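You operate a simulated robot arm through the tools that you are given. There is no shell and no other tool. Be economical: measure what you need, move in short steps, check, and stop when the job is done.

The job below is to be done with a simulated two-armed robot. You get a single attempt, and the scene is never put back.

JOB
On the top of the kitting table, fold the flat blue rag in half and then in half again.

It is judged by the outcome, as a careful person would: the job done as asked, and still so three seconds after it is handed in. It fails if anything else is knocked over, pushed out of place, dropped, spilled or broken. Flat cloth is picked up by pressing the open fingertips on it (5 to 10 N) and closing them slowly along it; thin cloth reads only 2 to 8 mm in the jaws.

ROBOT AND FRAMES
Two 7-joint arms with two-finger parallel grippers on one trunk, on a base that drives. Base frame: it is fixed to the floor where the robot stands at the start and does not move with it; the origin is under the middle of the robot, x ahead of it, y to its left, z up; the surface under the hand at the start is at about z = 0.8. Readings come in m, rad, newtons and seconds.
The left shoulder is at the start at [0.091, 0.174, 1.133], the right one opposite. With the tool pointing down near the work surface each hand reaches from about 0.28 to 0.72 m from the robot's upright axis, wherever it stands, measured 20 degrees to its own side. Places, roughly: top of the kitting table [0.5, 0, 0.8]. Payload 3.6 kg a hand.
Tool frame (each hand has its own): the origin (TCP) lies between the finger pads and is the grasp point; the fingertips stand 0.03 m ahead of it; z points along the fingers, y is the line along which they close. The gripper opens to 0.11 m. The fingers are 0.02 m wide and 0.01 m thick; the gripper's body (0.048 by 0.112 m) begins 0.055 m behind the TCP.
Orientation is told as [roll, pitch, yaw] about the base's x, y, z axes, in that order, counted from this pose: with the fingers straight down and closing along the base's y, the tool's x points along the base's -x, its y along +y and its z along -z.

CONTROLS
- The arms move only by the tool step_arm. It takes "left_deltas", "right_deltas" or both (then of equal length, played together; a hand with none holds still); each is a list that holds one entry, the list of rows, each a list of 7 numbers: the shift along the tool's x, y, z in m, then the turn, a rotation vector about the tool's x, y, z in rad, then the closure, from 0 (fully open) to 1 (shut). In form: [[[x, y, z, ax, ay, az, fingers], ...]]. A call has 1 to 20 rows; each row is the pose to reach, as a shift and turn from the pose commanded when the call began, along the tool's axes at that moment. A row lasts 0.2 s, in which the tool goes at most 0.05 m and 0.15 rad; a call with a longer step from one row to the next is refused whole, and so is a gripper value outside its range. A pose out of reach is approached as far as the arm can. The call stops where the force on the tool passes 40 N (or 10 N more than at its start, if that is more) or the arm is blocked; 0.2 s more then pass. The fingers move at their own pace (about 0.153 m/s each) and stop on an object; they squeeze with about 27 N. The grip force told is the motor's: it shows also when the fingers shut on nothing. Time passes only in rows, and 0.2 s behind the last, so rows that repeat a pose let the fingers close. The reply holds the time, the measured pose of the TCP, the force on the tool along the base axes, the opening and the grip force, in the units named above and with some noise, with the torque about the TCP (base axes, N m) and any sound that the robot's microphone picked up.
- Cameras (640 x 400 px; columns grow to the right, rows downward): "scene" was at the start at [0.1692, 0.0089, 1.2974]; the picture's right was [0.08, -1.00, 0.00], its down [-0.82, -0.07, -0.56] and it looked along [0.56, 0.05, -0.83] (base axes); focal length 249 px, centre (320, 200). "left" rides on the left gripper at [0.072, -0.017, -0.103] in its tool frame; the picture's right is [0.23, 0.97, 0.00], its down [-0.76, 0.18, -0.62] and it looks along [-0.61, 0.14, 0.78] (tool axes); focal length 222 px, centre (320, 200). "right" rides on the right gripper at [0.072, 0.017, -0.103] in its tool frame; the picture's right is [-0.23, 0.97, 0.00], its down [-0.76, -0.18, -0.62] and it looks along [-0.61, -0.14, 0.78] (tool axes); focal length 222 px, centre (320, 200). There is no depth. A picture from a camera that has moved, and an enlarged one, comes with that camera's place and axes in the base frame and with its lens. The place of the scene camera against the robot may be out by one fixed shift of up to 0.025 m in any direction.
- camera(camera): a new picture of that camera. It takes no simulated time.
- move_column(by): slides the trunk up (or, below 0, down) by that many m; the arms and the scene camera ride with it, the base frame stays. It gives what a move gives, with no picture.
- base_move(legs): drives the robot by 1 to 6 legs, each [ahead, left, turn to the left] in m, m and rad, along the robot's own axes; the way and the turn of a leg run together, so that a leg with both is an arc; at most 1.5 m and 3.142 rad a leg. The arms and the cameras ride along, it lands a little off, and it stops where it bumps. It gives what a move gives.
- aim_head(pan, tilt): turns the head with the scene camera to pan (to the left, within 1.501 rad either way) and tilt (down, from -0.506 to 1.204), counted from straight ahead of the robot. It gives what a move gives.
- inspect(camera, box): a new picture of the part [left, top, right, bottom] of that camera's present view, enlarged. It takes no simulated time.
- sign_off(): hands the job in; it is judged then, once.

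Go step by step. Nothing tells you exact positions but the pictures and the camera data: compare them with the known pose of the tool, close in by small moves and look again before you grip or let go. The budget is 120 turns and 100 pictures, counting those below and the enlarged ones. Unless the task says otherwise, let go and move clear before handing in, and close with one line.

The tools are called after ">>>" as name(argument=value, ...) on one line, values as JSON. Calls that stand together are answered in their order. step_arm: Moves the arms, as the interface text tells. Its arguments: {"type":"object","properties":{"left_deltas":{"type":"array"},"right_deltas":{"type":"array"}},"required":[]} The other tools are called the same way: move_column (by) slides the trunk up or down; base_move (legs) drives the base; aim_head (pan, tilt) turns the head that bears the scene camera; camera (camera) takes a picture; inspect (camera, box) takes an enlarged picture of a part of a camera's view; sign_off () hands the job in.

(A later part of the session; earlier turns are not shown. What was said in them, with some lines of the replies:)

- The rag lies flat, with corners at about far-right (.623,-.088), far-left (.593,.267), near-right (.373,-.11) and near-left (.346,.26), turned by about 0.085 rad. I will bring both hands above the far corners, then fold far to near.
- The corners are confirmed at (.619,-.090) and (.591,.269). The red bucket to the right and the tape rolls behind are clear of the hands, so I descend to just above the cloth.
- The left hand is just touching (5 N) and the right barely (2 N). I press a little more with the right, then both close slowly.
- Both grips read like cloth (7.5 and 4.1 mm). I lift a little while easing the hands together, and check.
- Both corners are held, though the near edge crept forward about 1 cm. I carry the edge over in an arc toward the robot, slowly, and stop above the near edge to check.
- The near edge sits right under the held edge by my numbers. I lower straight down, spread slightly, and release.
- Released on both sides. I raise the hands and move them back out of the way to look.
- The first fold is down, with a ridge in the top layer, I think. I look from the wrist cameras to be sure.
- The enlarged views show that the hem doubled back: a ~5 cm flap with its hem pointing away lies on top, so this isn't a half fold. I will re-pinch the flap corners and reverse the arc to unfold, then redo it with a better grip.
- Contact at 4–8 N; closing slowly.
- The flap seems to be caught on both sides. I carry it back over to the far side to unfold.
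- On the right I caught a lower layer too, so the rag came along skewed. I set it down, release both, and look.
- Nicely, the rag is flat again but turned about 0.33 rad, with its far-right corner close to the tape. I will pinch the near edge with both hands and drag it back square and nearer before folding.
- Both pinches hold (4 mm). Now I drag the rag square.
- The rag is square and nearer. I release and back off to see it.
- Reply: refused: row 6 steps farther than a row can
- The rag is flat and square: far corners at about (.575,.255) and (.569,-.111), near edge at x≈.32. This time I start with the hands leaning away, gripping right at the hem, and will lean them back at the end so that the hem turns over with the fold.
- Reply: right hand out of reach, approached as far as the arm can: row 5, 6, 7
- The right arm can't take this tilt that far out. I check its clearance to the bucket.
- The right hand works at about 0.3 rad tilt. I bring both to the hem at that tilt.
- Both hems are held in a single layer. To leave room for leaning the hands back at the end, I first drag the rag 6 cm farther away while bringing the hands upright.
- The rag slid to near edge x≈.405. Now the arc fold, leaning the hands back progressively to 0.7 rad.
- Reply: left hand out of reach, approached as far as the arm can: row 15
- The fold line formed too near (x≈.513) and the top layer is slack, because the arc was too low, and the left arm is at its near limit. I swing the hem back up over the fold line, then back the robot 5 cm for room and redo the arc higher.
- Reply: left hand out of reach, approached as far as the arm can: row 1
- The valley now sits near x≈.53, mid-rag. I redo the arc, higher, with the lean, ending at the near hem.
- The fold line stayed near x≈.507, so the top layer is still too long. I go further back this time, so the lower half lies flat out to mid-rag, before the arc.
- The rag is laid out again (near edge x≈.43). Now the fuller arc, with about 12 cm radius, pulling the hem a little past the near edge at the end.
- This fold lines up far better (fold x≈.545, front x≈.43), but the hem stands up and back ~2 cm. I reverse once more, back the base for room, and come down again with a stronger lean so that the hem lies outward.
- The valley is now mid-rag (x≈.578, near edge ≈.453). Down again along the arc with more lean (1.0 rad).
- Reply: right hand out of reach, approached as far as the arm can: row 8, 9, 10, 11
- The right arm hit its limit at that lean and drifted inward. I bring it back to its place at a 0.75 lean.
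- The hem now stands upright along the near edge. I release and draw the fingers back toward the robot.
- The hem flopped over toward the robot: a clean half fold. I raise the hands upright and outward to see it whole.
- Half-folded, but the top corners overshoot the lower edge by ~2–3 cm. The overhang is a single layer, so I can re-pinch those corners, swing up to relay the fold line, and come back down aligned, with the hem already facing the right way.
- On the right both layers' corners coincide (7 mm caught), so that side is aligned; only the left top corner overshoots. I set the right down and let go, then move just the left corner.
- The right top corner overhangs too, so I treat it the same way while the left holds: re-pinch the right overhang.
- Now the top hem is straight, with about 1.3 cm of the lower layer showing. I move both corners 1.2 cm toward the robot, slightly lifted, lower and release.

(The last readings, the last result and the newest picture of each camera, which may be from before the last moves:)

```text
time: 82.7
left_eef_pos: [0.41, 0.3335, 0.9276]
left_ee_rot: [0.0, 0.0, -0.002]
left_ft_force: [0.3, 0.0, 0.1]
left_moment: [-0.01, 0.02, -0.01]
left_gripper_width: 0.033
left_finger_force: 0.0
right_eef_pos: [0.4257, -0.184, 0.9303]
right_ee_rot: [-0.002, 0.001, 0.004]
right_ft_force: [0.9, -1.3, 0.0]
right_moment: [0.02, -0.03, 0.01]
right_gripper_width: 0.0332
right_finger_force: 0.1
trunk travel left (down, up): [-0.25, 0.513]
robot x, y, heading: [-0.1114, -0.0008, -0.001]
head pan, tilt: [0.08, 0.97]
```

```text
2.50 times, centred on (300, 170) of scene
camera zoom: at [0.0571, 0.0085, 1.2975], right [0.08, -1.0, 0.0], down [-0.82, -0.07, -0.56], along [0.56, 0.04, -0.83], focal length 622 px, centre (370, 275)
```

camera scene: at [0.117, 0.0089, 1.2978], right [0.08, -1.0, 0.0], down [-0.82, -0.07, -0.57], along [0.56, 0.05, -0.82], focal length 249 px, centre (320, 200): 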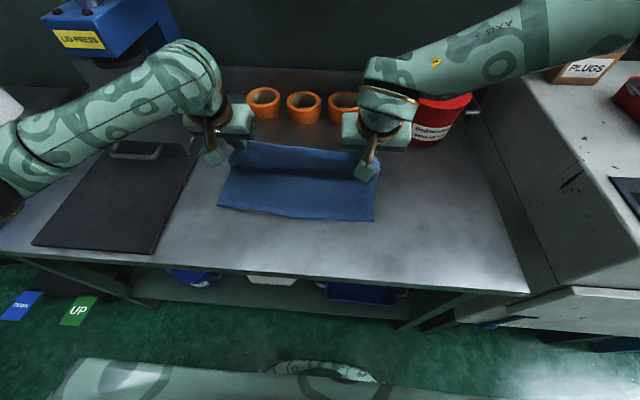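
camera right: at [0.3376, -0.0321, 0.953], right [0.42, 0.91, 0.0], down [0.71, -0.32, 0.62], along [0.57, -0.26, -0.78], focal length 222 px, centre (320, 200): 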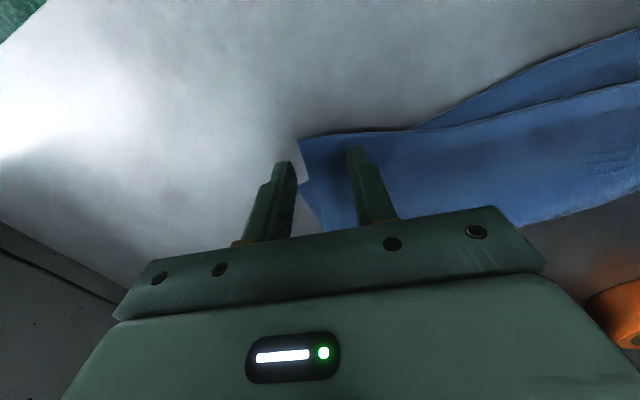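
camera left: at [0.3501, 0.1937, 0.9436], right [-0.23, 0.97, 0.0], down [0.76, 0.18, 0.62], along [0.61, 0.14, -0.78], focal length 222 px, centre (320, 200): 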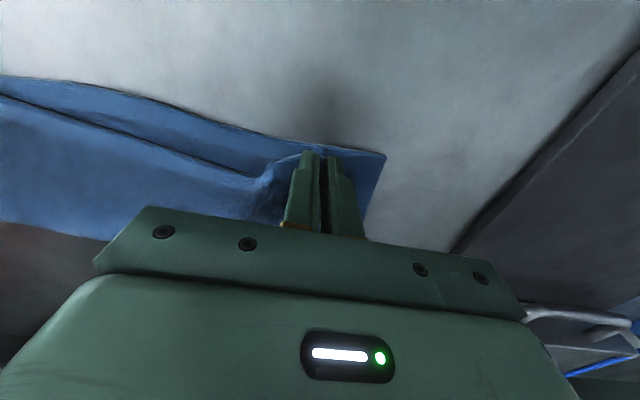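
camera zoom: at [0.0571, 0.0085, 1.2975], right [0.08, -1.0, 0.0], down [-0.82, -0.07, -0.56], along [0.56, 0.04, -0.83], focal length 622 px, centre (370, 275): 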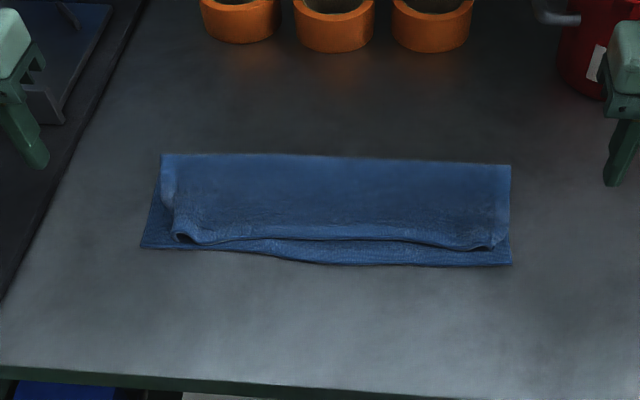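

The first fold is now good: hems within about 1 cm, stack x .405–.53, y −.10–.255. For the second fold the left hand will grip the middle of the right end (both layers) and carry it to the left end, finishing leaned outward to the left. First the right hand clears away and the left turns 90° and goes over.

>>> step_arm(right_deltas=[[[0.015, -0.02, -0.03, 0, 0, 0, 0.7], [0.035, -0.045, -0.06, 0, 0, 0, 0.7], [0.055, -0.07, -0.09, 0, 0, 0, 0.7], [0.075, -0.095, -0.12, 0, 0, 0, 0.7], [0.095, -0.12, -0.14, 0, 0, 0, 0.7], [0.115, -0.145, -0.15, 0, 0, 0, 0.7], [0.125, -0.166, -0.15, 0, 0, 0, 0.7], [0.125, -0.166, -0.15, 0, 0, 0, 0.7], [0.125, -0.166, -0.15, 0, 0, 0, 0.7], [0.125, -0.166, -0.15, 0, 0, 0, 0.7], [0.125, -0.166, -0.15, 0, 0, 0, 0.7], [0.125, -0.166, -0.15, 0, 0, 0, 0.7], [0.125, -0.166, -0.15, 0, 0, 0, 0.7], [0.125, -0.166, -0.15, 0, 0, 0, 0.7]]], left_deltas=[[[-0.004, -0.02, -0.02, 0, 0, -0.12, 0.6], [-0.008, -0.04, -0.03, 0, 0, -0.24, 0.5], [-0.012, -0.065, -0.03, 0, 0, -0.36, 0.4545], [-0.017, -0.095, -0.03, 0, 0, -0.48, 0.4545], [-0.021, -0.127, -0.03, 0, 0, -0.6, 0.4545], [-0.025, -0.16, -0.03, 0, 0, -0.72, 0.4545], [-0.03, -0.193, -0.03, 0, 0, -0.84, 0.4545], [-0.035, -0.226, -0.03, 0, 0, -0.96, 0.4545], [-0.04, -0.26, -0.03, 0, 0, -1.08, 0.4545], [-0.045, -0.294, -0.02, 0, 0, -1.2, 0.4545], [-0.05, -0.328, -0.01, 0, 0, -1.32, 0.4545], [-0.054, -0.362, 0, 0, 0, -1.44, 0.4545], [-0.058, -0.39, 0.015, 0, 0, -1.57, 0.4545], [-0.058, -0.4165, 0.03, 0, 0, -1.57, 0.4545]]])

>>> camera(camera="scene")

>>> camera(camera="left")

```text
time: 85.7
left_eef_pos: [0.4685, -0.0886, 0.8987]
left_ee_rot: [-0.001, 0.0, 1.573]
left_ft_force: [-0.3, 0.0, -1.1]
left_moment: [0.01, -0.01, 0.01]
left_gripper_width: 0.06
left_finger_force: 0.0
right_eef_pos: [0.3016, -0.3452, 1.0777]
right_ee_rot: [-0.004, -0.003, -0.003]
right_ft_force: [-0.2, -0.1, -0.2]
right_moment: [0.0, 0.01, -0.01]
right_gripper_width: 0.0331
right_finger_force: 0.1
right hand out of reach, approached as far as the arm can: row 7, 8, 9, 10, 11, 12, 13, 14
trunk travel left (down, up): [-0.25, 0.513]
robot x, y, heading: [-0.1103, 0.0011, -0.001]
head pan, tilt: [0.08, 0.97]
```

```text
16 pictures are left
camera scene: at [0.0579, 0.0074, 1.2974], right [0.08, -1.0, 0.0], down [-0.82, -0.07, -0.56], along [0.56, 0.05, -0.83], focal length 249 px, centre (320, 200)
```

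scene: 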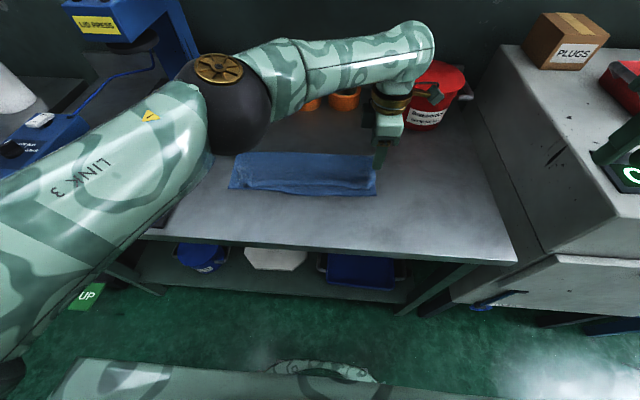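

```text
15 pictures are left
camera left: at [0.4859, -0.1608, 1.0013], right [-0.97, -0.23, 0.0], down [-0.18, 0.76, 0.62], along [-0.14, 0.61, -0.78], focal length 222 px, centre (320, 200)
```

left: 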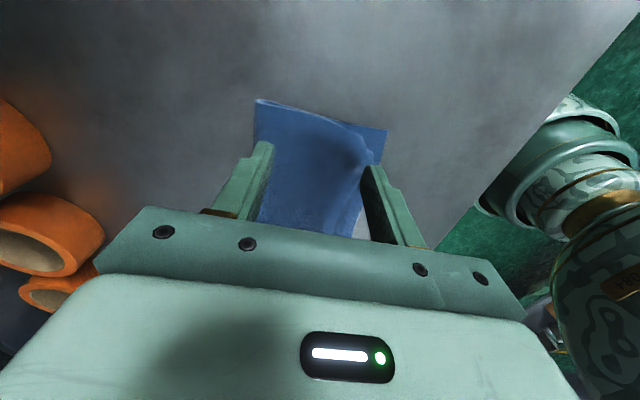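

The left hand sits centered over the right end (end at y≈−.10). I descend to contact.

>>> step_arm(left_deltas=[[[-0.002, 0, 0.025, 0, 0, 0, 0.4545], [-0.003, 0, 0.045, 0, 0, 0, 0.4545], [-0.003, 0, 0.056, 0, 0, 0, 0.4545], [-0.003, 0, 0.061, 0, 0, 0, 0.4545], [-0.003, 0, 0.063, 0, 0, 0, 0.4545]]])

```text
time: 86.9
left_eef_pos: [0.4677, -0.0828, 0.8367]
left_ee_rot: [-0.001, 0.0, 1.57]
left_ft_force: [1.9, 0.1, 6.5]
left_moment: [-0.02, 0.04, 0.01]
left_gripper_width: 0.0601
left_finger_force: 0.0
right_eef_pos: [0.3028, -0.3437, 1.0776]
right_ee_rot: [-0.006, -0.004, -0.002]
right_ft_force: [0.0, -0.4, -0.3]
right_moment: [0.01, 0.01, -0.03]
right_gripper_width: 0.0331
right_finger_force: 0.1
trunk travel left (down, up): [-0.25, 0.513]
robot x, y, heading: [-0.1106, 0.0019, -0.001]
head pan, tilt: [0.08, 0.97]
```

>>> step_arm(left_deltas=[[[0, 0, 0.002, 0, 0, 0, 0.4545], [0, 0, 0.002, 0, 0, 0, 0.5], [0, 0, 0.002, 0, 0, 0, 0.54], [0, 0, 0.002, 0, 0, 0, 0.58], [0, 0, 0.002, 0, 0, 0, 0.62], [0, 0, 0.002, 0, 0, 0, 0.66], [0, 0, 0.002, 0, 0, 0, 0.7], [0, 0, 0.002, 0, 0, 0, 0.74], [0, 0, 0.0015, 0, 0, 0, 0.78], [0, 0, 0.0015, 0, 0, 0, 0.82], [0, 0, 0.0015, 0, 0, 0, 0.86], [0, 0, 0.001, 0, 0, 0, 0.9], [0, 0, 0.001, 0, 0, 0, 0.95], [0, 0, 0.001, 0, 0, 0, 1], [0, 0, 0.001, 0, 0, 0, 1], [0, 0, -0.005, 0, 0, 0, 1], [-0.004, 0, -0.015, 0, 0, 0, 1], [-0.01, 0, -0.03, 0, 0, 0, 1], [-0.016, 0, -0.045, 0, 0, 0, 1]]])

>>> camera(camera="left")

>>> inspect(camera="scene", box=[200, 90, 440, 250])

```text
time: 90.9
left_eef_pos: [0.4678, -0.0662, 0.8814]
left_ee_rot: [0.002, -0.001, 1.57]
left_ft_force: [0.5, 0.6, -0.4]
left_moment: [-0.02, 0.0, -0.02]
left_gripper_width: 0.0089
left_finger_force: 26.7
right_eef_pos: [0.3017, -0.3434, 1.0778]
right_ee_rot: [-0.006, -0.004, -0.001]
right_ft_force: [-1.3, -0.2, 0.2]
right_moment: [0.03, -0.03, 0.0]
right_gripper_width: 0.0329
right_finger_force: 0.1
trunk travel left (down, up): [-0.25, 0.513]
robot x, y, heading: [-0.1131, 0.004, -0.004]
head pan, tilt: [0.08, 0.97]
```

```text
14 pictures are left
camera left: at [0.4845, -0.1387, 0.9841], right [-0.97, -0.23, 0.0], down [-0.18, 0.76, 0.62], along [-0.14, 0.61, -0.78], focal length 222 px, centre (320, 200)
```

left: 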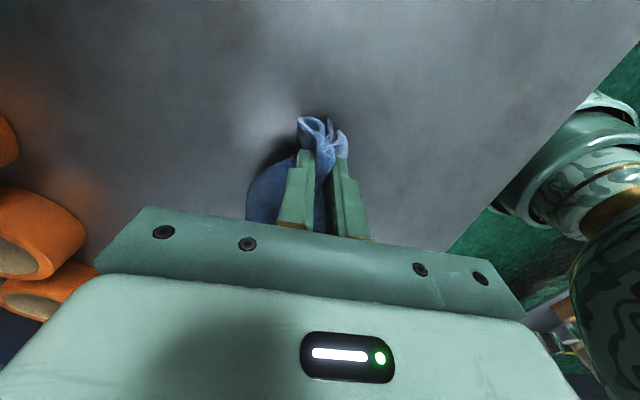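

```text
2.50 times, centred on (320, 170) of scene
camera zoom: at [0.0574, 0.0085, 1.2975], right [0.08, -1.0, 0.0], down [-0.82, -0.07, -0.56], along [0.56, 0.04, -0.83], focal length 622 px, centre (320, 275)
```

zoom: 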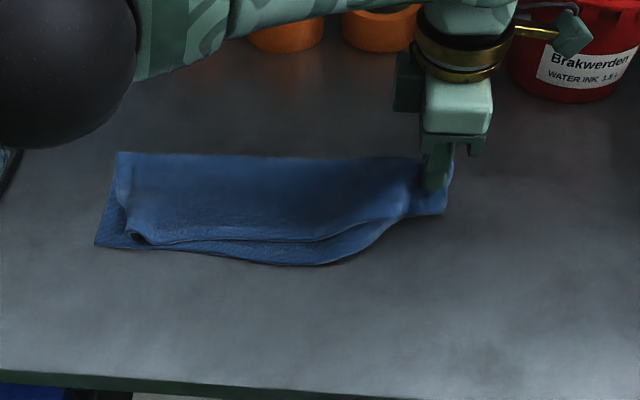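

Both layers are caught (9 mm). I carry the end over toward the left along an arc.

>>> step_arm(left_deltas=[[[-0.002, 0, -0.012, 0, 0, 0, 1], [-0.0042, 0, -0.0246, 0, 0, 0, 1], [-0.016, 0, -0.042, 0, 0, 0, 1], [-0.0297, 0, -0.0581, 0, 0, 0, 1], [-0.0465, 0.001, -0.0715, 0, 0.02, 0, 1], [-0.0644, 0.001, -0.0836, 0, 0.05, 0, 1], [-0.084, 0.002, -0.0925, 0, 0.07, 0, 1], [-0.1047, 0.002, -0.1, 0, 0.1, 0, 1], [-0.1265, 0.003, -0.1035, 0, 0.13, 0, 1], [-0.1484, 0.003, -0.1052, 0, 0.17, 0, 1], [-0.1705, 0.004, -0.103, 0, 0.21, 0, 1], [-0.1924, 0.004, -0.0993, 0, 0.25, 0, 1], [-0.211, 0.005, -0.093, 0, 0.29, 0, 1], [-0.2285, 0.005, -0.0852, 0, 0.34, 0, 1], [-0.244, 0.006, -0.076, 0, 0.39, 0, 1], [-0.2588, 0.006, -0.0652, 0, 0.44, 0, 1]]])

>>> camera(camera="scene")

```text
time: 94.3
left_eef_pos: [0.4633, 0.1935, 0.9465]
left_ee_rot: [0.002, 0.442, 1.57]
left_ft_force: [-0.4, -0.6, -0.4]
left_moment: [-0.02, 0.0, 0.01]
left_gripper_width: 0.0087
left_finger_force: 26.6
right_eef_pos: [0.303, -0.3426, 1.0778]
right_ee_rot: [-0.004, -0.003, -0.001]
right_ft_force: [-0.8, 0.5, 0.1]
right_moment: [0.01, -0.02, 0.02]
right_gripper_width: 0.0329
right_finger_force: 0.1
trunk travel left (down, up): [-0.25, 0.513]
robot x, y, heading: [-0.1117, -0.0009, 0.001]
head pan, tilt: [0.08, 0.97]
```

```text
12 pictures are left
camera scene: at [0.0577, 0.009, 1.2974], right [0.08, -1.0, 0.0], down [-0.82, -0.07, -0.56], along [0.56, 0.04, -0.83], focal length 249 px, centre (320, 200)
```

scene: 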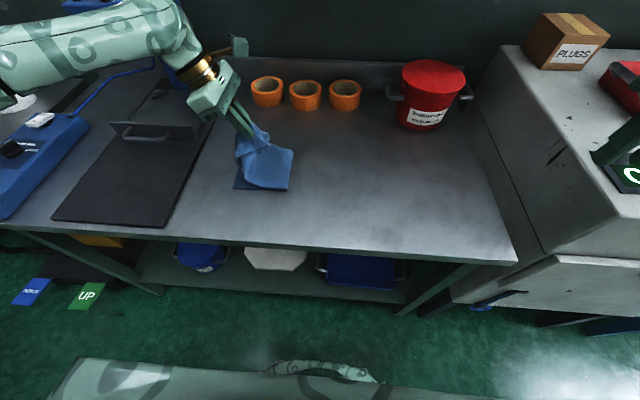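

The end swings over cleanly and the left arm is comfortable with the lean. I bring it down to the left end.

>>> step_arm(left_deltas=[[[-0.0155, 0, 0.0055, 0, 0.05, 0, 1], [-0.031, 0, 0.0109, 0, 0.1, 0, 1], [-0.0444, 0, 0.0183, 0, 0.15, 0, 1], [-0.0577, 0, 0.0257, 0, 0.2, 0, 1], [-0.0686, 0, 0.0343, 0, 0.25, 0, 1], [-0.0794, 0, 0.0428, 0, 0.3, 0, 1], [-0.0876, 0, 0.051, 0, 0.34, 0, 1], [-0.0958, 0, 0.0591, 0, 0.38, 0, 1], [-0.107, 0, 0.0629, 0, 0.44, 0, 1], [-0.1173, 0, 0.0606, 0, 0.46, 0, 1], [-0.1173, 0, 0.0606, 0, 0.46, 0, 1]]])

>>> inspect(camera="scene", box=[160, 80, 360, 220])

```text
time: 96.7
left_eef_pos: [0.4617, 0.2724, 0.8427]
left_ee_rot: [-0.001, 0.902, 1.568]
left_ft_force: [1.0, -2.1, 7.3]
left_moment: [-0.19, -0.04, 0.0]
left_gripper_width: 0.0085
left_finger_force: 27.4
right_eef_pos: [0.3018, -0.3438, 1.0779]
right_ee_rot: [-0.005, -0.005, -0.002]
right_ft_force: [0.9, 0.3, -0.4]
right_moment: [0.03, 0.0, -0.04]
right_gripper_width: 0.0328
right_finger_force: 0.2
trunk travel left (down, up): [-0.25, 0.513]
robot x, y, heading: [-0.1102, -0.0, -0.004]
head pan, tilt: [0.08, 0.97]
```

```text
2.86 times, centred on (260, 150) of scene
camera zoom: at [0.0569, 0.0079, 1.2976], right [0.08, -1.0, 0.0], down [-0.82, -0.07, -0.56], along [0.56, 0.05, -0.83], focal length 711 px, centre (491, 343)
```

zoom: 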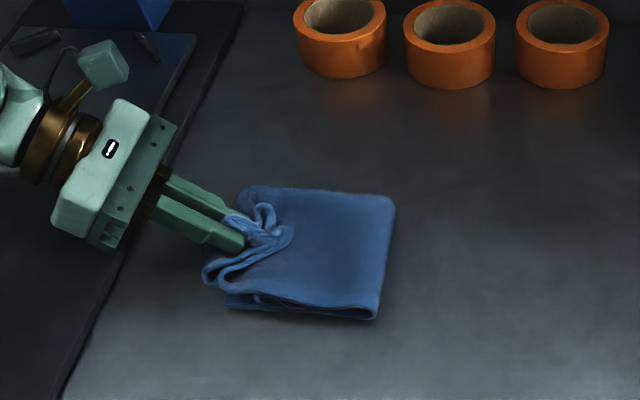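

The end is down, bunched in the jaws. I open and draw back outward so the end flops out flat.

>>> step_arm(left_deltas=[[[0, 0, -0.001, 0, 0, 0, 0.92], [0, 0, -0.003, 0, 0, 0, 0.88], [0, 0, -0.008, 0, 0, 0, 0.84], [0, 0, -0.02, 0, 0, 0, 0.8], [0, 0, -0.04, 0, 0, 0, 0.8], [0, 0, -0.08, 0, 0, 0, 0.8], [-0.02, 0, -0.11, 0, 0, 0, 0.8]]])

>>> inspect(camera="scene", box=[160, 80, 360, 220])

```text
time: 98.3
left_eef_pos: [0.4633, 0.3712, 0.8961]
left_ee_rot: [0.002, 0.901, 1.571]
left_ft_force: [0.6, 0.2, -0.3]
left_moment: [-0.01, -0.01, 0.0]
left_gripper_width: 0.0218
left_finger_force: 0.1
right_eef_pos: [0.3024, -0.3434, 1.077]
right_ee_rot: [-0.005, -0.003, -0.003]
right_ft_force: [1.1, 0.5, -0.5]
right_moment: [0.02, 0.01, 0.01]
right_gripper_width: 0.0329
right_finger_force: 0.2
trunk travel left (down, up): [-0.25, 0.513]
robot x, y, heading: [-0.1084, 0.0, -0.003]
head pan, tilt: [0.08, 0.97]
```

```text
2.86 times, centred on (260, 150) of scene
camera zoom: at [0.0578, 0.0089, 1.2974], right [0.08, -1.0, 0.0], down [-0.82, -0.07, -0.56], along [0.56, 0.04, -0.83], focal length 711 px, centre (491, 343)
```

zoom: 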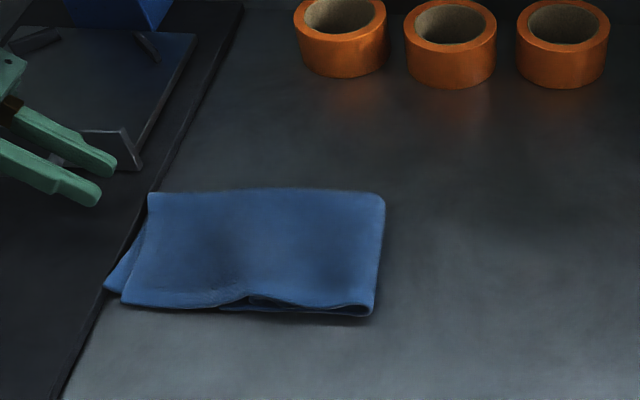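

It flopped out flat, but the upper end overshoots by ~9 cm and the fold line is at y≈.14 instead of ≈.075. I re-grip that end (center about x .463, y .345) upright, relay the fold, and come back with a gentler release.

>>> step_arm(left_deltas=[[[0.008, 0, -0.004, 0, -0.13, 0, 0.6], [0.016, 0, 0.004, 0, -0.26, 0, 0.4545], [0.024, 0, 0.014, 0, -0.39, 0, 0.4545], [0.0333, 0, 0.0259, 0, -0.52, 0, 0.4545], [0.0333, 0, 0.0259, 0, -0.65, 0, 0.4545], [0.0333, 0, 0.0259, 0, -0.78, 0, 0.4545], [0.0333, 0, 0.0259, 0, -0.9, 0, 0.4545], [0.0333, 0, 0.0259, 0, -0.9, 0, 0.4545]]])

>>> camera(camera="left")

```text
time: 100.1
left_eef_pos: [0.4614, 0.3312, 0.9052]
left_ee_rot: [-0.001, -0.002, 1.57]
left_ft_force: [0.3, -0.4, 0.6]
left_moment: [-0.04, 0.03, -0.03]
left_gripper_width: 0.0598
left_finger_force: 0.1
right_eef_pos: [0.3017, -0.344, 1.0785]
right_ee_rot: [-0.005, -0.003, -0.001]
right_ft_force: [-0.2, -0.2, 0.1]
right_moment: [0.0, 0.04, -0.04]
right_gripper_width: 0.0331
right_finger_force: 0.0
trunk travel left (down, up): [-0.25, 0.513]
robot x, y, heading: [-0.113, 0.0031, -0.002]
head pan, tilt: [0.08, 0.97]
```

```text
9 pictures are left
camera left: at [0.4796, 0.2572, 1.008], right [-0.97, -0.23, 0.0], down [-0.18, 0.76, 0.62], along [-0.14, 0.61, -0.78], focal length 222 px, centre (320, 200)
```

left: 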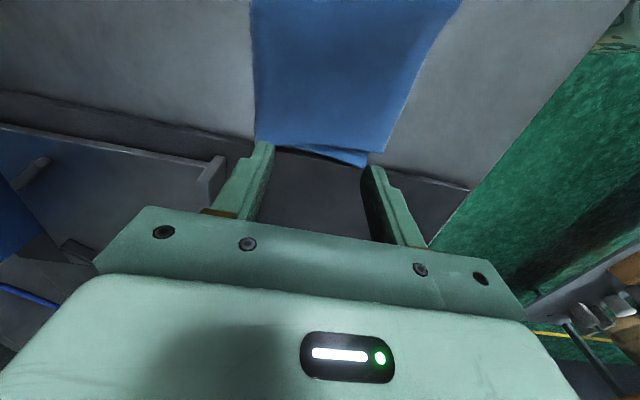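

>>> step_arm(left_deltas=[[[-0.005, 0, 0.03, 0, 0, 0, 0.4545], [-0.009, 0, 0.052, 0, 0, 0, 0.4545], [-0.009, 0, 0.063, 0, 0, 0, 0.4545], [-0.009, 0, 0.068, 0, 0, 0, 0.4545], [-0.009, 0, 0.069, 0, 0, 0, 0.4545]]])

```text
time: 101.3
left_eef_pos: [0.4609, 0.3393, 0.8359]
left_ee_rot: [0.0, 0.002, 1.568]
left_ft_force: [1.3, -0.9, 8.8]
left_moment: [-0.03, -0.04, 0.04]
left_gripper_width: 0.0599
left_finger_force: 0.1
right_eef_pos: [0.3, -0.3452, 1.0778]
right_ee_rot: [-0.005, -0.004, -0.003]
right_ft_force: [0.4, -0.7, -0.3]
right_moment: [-0.02, -0.02, 0.0]
right_gripper_width: 0.033
right_finger_force: 0.0
trunk travel left (down, up): [-0.25, 0.513]
robot x, y, heading: [-0.1131, 0.0023, 0.002]
head pan, tilt: [0.08, 0.97]
```

>>> step_arm(left_deltas=[[[0, 0, 0.001, 0, 0, 0, 0.5], [0, 0, 0.001, 0, 0, 0, 0.54], [0, 0, 0.001, 0, 0, 0, 0.58], [0, 0, 0.001, 0, 0, 0, 0.62], [0, 0, 0.001, 0, 0, 0, 0.66], [0, 0, 0.001, 0, 0, 0, 0.7], [0, 0, 0.001, 0, 0, 0, 0.74], [0, 0, 0.0005, 0, 0, 0, 0.78], [0, 0, 0.0005, 0, 0, 0, 0.82], [0, 0, 0.0005, 0, 0, 0, 0.86], [0, 0, 0, 0, 0, 0, 0.9], [0, 0, 0, 0, 0, 0, 0.95], [0, 0, 0, 0, 0, 0, 1], [0, 0, 0, 0, 0, 0, 1], [0.002, 0, -0.012, 0, 0, 0, 1], [0.008, 0, -0.03, 0, 0, 0, 1]]])

>>> camera(camera="left")

```text
time: 104.7
left_eef_pos: [0.4606, 0.3323, 0.865]
left_ee_rot: [0.001, 0.001, 1.571]
left_ft_force: [-0.1, 0.2, -0.1]
left_moment: [0.01, -0.04, -0.05]
left_gripper_width: 0.0097
left_finger_force: 26.7
right_eef_pos: [0.3023, -0.3445, 1.078]
right_ee_rot: [-0.005, -0.004, 0.0]
right_ft_force: [0.3, 0.2, 0.0]
right_moment: [-0.01, -0.02, 0.02]
right_gripper_width: 0.0328
right_finger_force: 0.1
trunk travel left (down, up): [-0.25, 0.513]
robot x, y, heading: [-0.1098, -0.0008, -0.003]
head pan, tilt: [0.08, 0.97]
```

```text
8 pictures are left
camera left: at [0.4796, 0.2586, 0.9675], right [-0.97, -0.23, 0.0], down [-0.18, 0.76, 0.62], along [-0.14, 0.61, -0.78], focal length 222 px, centre (320, 200)
```

left: 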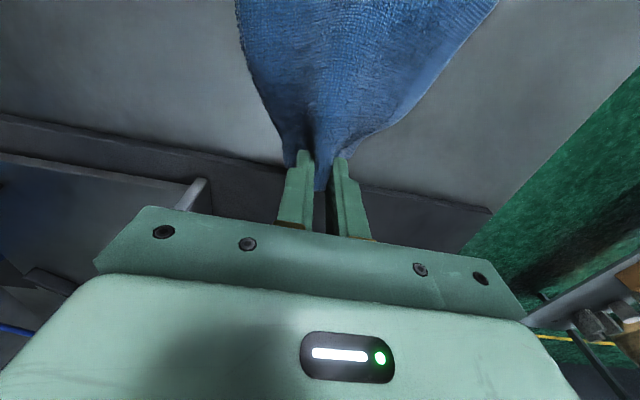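

Both layers are caught (9.7 mm). I swing back right to relay the lower half to mid-rag, then return on a slightly smaller arc.

>>> step_arm(left_deltas=[[[0.02, 0, -0.035, 0, 0, 0, 1], [0.045, 0, -0.065, 0, 0, 0, 1], [0.075, 0, -0.09, 0, 0, 0, 1], [0.11, 0, -0.11, 0, 0, 0, 1], [0.145, 0, -0.125, 0, 0, 0, 1], [0.18, 0, -0.13, 0, 0, 0, 1], [0.215, 0, -0.13, 0, 0, 0, 1], [0.25, 0, -0.125, 0, 0, 0, 1], [0.285, 0, -0.113, 0, 0, 0, 1], [0.315, 0, -0.098, 0, 0, 0, 1], [0.34, 0, -0.08, 0, 0, 0, 1], [0.358, 0, -0.065, 0, 0, 0, 1], [0.358, 0, -0.065, 0, 0, 0, 1]]])

>>> camera(camera="scene")

```text
time: 107.5
left_eef_pos: [0.4622, -0.027, 0.9297]
left_ee_rot: [0.001, -0.001, 1.568]
left_ft_force: [1.0, 0.3, 0.7]
left_moment: [-0.01, -0.07, -0.05]
left_gripper_width: 0.0097
left_finger_force: 27.4
right_eef_pos: [0.3032, -0.3445, 1.0771]
right_ee_rot: [-0.006, -0.002, -0.002]
right_ft_force: [-0.7, -0.8, -0.3]
right_moment: [-0.04, 0.02, 0.0]
right_gripper_width: 0.033
right_finger_force: 0.1
trunk travel left (down, up): [-0.25, 0.513]
robot x, y, heading: [-0.1124, 0.004, -0.002]
head pan, tilt: [0.08, 0.97]
```

```text
7 pictures are left
camera scene: at [0.0575, 0.0086, 1.2975], right [0.08, -1.0, 0.0], down [-0.82, -0.07, -0.56], along [0.56, 0.04, -0.83], focal length 249 px, centre (320, 200)
```

scene: 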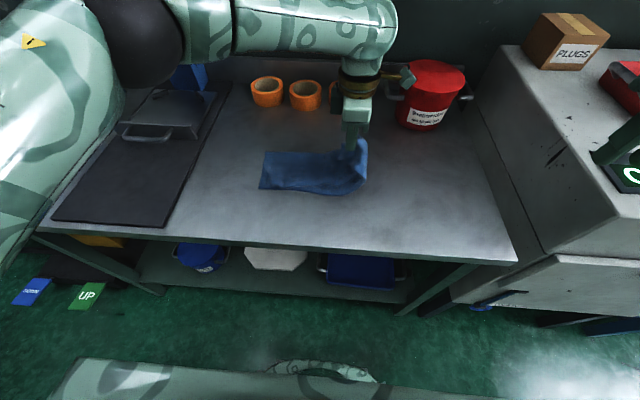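

The rag slid so its left end is now at y≈.187; mid-rag is about y≈.01. I return along an arc about that line and set the end down on the left end.

>>> step_arm(left_deltas=[[[-0.007, 0, -0.02, 0, 0, 0, 1], [-0.017, 0, -0.04, 0, 0, 0, 1], [-0.042, 0, -0.047, 0, 0, 0, 1], [-0.072, 0, -0.042, 0, 0, 0, 1], [-0.102, 0, -0.03, 0, 0, 0, 1], [-0.129, 0, -0.013, 0, 0, 0, 1], [-0.151, 0, 0.007, 0, 0, 0, 1], [-0.168, 0, 0.03, 0, 0, 0, 1], [-0.179, 0, 0.053, 0, 0, 0, 1], [-0.186, 0, 0.071, 0, 0, 0, 1], [-0.191, 0, 0.082, 0, 0, 0, 1], [-0.191, 0, 0.082, 0, 0, 0, 1]]])

>>> inspect(camera="scene", box=[200, 90, 400, 230])

```text
time: 110.1
left_eef_pos: [0.4621, 0.1642, 0.8485]
left_ee_rot: [-0.001, 0.0, 1.568]
left_ft_force: [0.3, 0.4, 3.7]
left_moment: [-0.05, -0.04, -0.02]
left_gripper_width: 0.0097
left_finger_force: 27.2
right_eef_pos: [0.3025, -0.3443, 1.0789]
right_ee_rot: [-0.005, -0.004, 0.0]
right_ft_force: [-0.7, 0.3, 0.2]
right_moment: [0.0, 0.0, -0.01]
right_gripper_width: 0.0329
right_finger_force: 0.0
trunk travel left (down, up): [-0.25, 0.513]
robot x, y, heading: [-0.1133, 0.0019, -0.002]
head pan, tilt: [0.08, 0.97]
```

```text
2.86 times, centred on (300, 160) of scene
camera zoom: at [0.0573, 0.0082, 1.2975], right [0.08, -1.0, 0.0], down [-0.82, -0.07, -0.56], along [0.56, 0.05, -0.83], focal length 711 px, centre (377, 314)
```

zoom: 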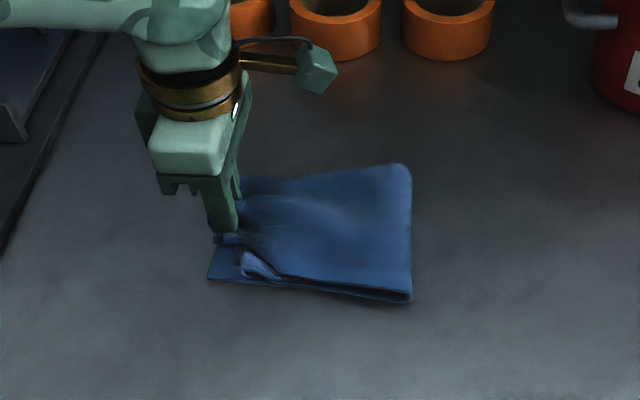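

Now the fold is nearly centered, with the upper end on the left end. I open in place and rise straight up.

>>> step_arm(left_deltas=[[[0, 0, 0.001, 0, 0, 0, 0.9], [0, 0, 0.001, 0, 0, 0, 0.75], [0, 0, 0.001, 0, 0, 0, 0.55], [0, 0, 0.001, 0, 0, 0, 0.4], [0, 0, -0.01, 0, 0, 0, 0.4], [0, 0, -0.03, 0, 0, 0, 0.4], [0, 0, -0.07, 0, 0, 0, 0.4], [-0.03, 0, -0.1, 0, 0, 0, 0.4], [-0.08, 0, -0.1, 0, 0, 0, 0.4], [-0.12, 0, -0.1, 0, 0, 0, 0.4], [-0.16, 0, -0.1, 0, 0, 0, 0.4]]])

>>> inspect(camera="scene", box=[200, 90, 400, 230])

```text
time: 112.5
left_eef_pos: [0.4599, 0.3268, 0.9472]
left_ee_rot: [-0.001, 0.001, 1.569]
left_ft_force: [-0.5, -0.4, 0.4]
left_moment: [-0.01, 0.02, 0.0]
left_gripper_width: 0.0662
left_finger_force: 0.0
right_eef_pos: [0.302, -0.3423, 1.0777]
right_ee_rot: [-0.004, -0.004, -0.001]
right_ft_force: [-0.8, 0.6, -0.1]
right_moment: [-0.02, 0.0, -0.02]
right_gripper_width: 0.0328
right_finger_force: 0.0
trunk travel left (down, up): [-0.25, 0.513]
robot x, y, heading: [-0.1142, 0.001, -0.002]
head pan, tilt: [0.08, 0.97]
```

```text
2.86 times, centred on (300, 160) of scene
camera zoom: at [0.0574, 0.0095, 1.2975], right [0.08, -1.0, 0.0], down [-0.82, -0.07, -0.56], along [0.56, 0.04, -0.83], focal length 711 px, centre (377, 314)
```

zoom: 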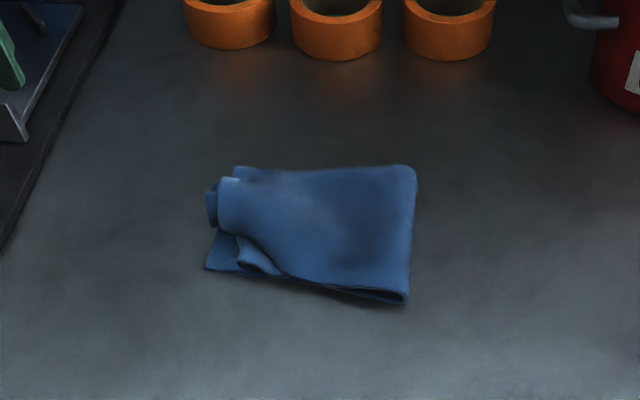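

>>> inspect(camera="scene", box=[255, 138, 335, 190])

```text
7.69 times, centred on (295, 164) of scene
camera zoom: at [0.0574, 0.0095, 1.2975], right [0.08, -1.0, 0.0], down [-0.82, -0.07, -0.56], along [0.56, 0.04, -0.83], focal length 1915 px, centre (512, 477)
```

zoom: 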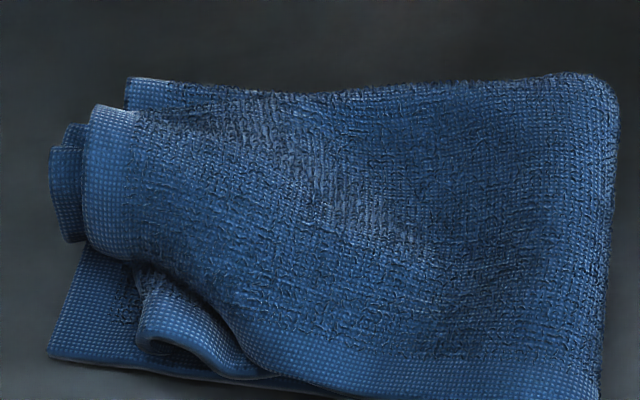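

The rag is folded in half and in half again, about 18 × 12.5 cm. One corner of the top layers is curled under, and re-gripping it could disturb the fold. Both hands are clear and nothing else has moved, so I hand in.

>>> sign_off()

```text
The job is handed in.
```

The blue rag is folded in half and in half again on the kitting table; one corner of the top layers is curled under, and nothing else on the table was disturbed.
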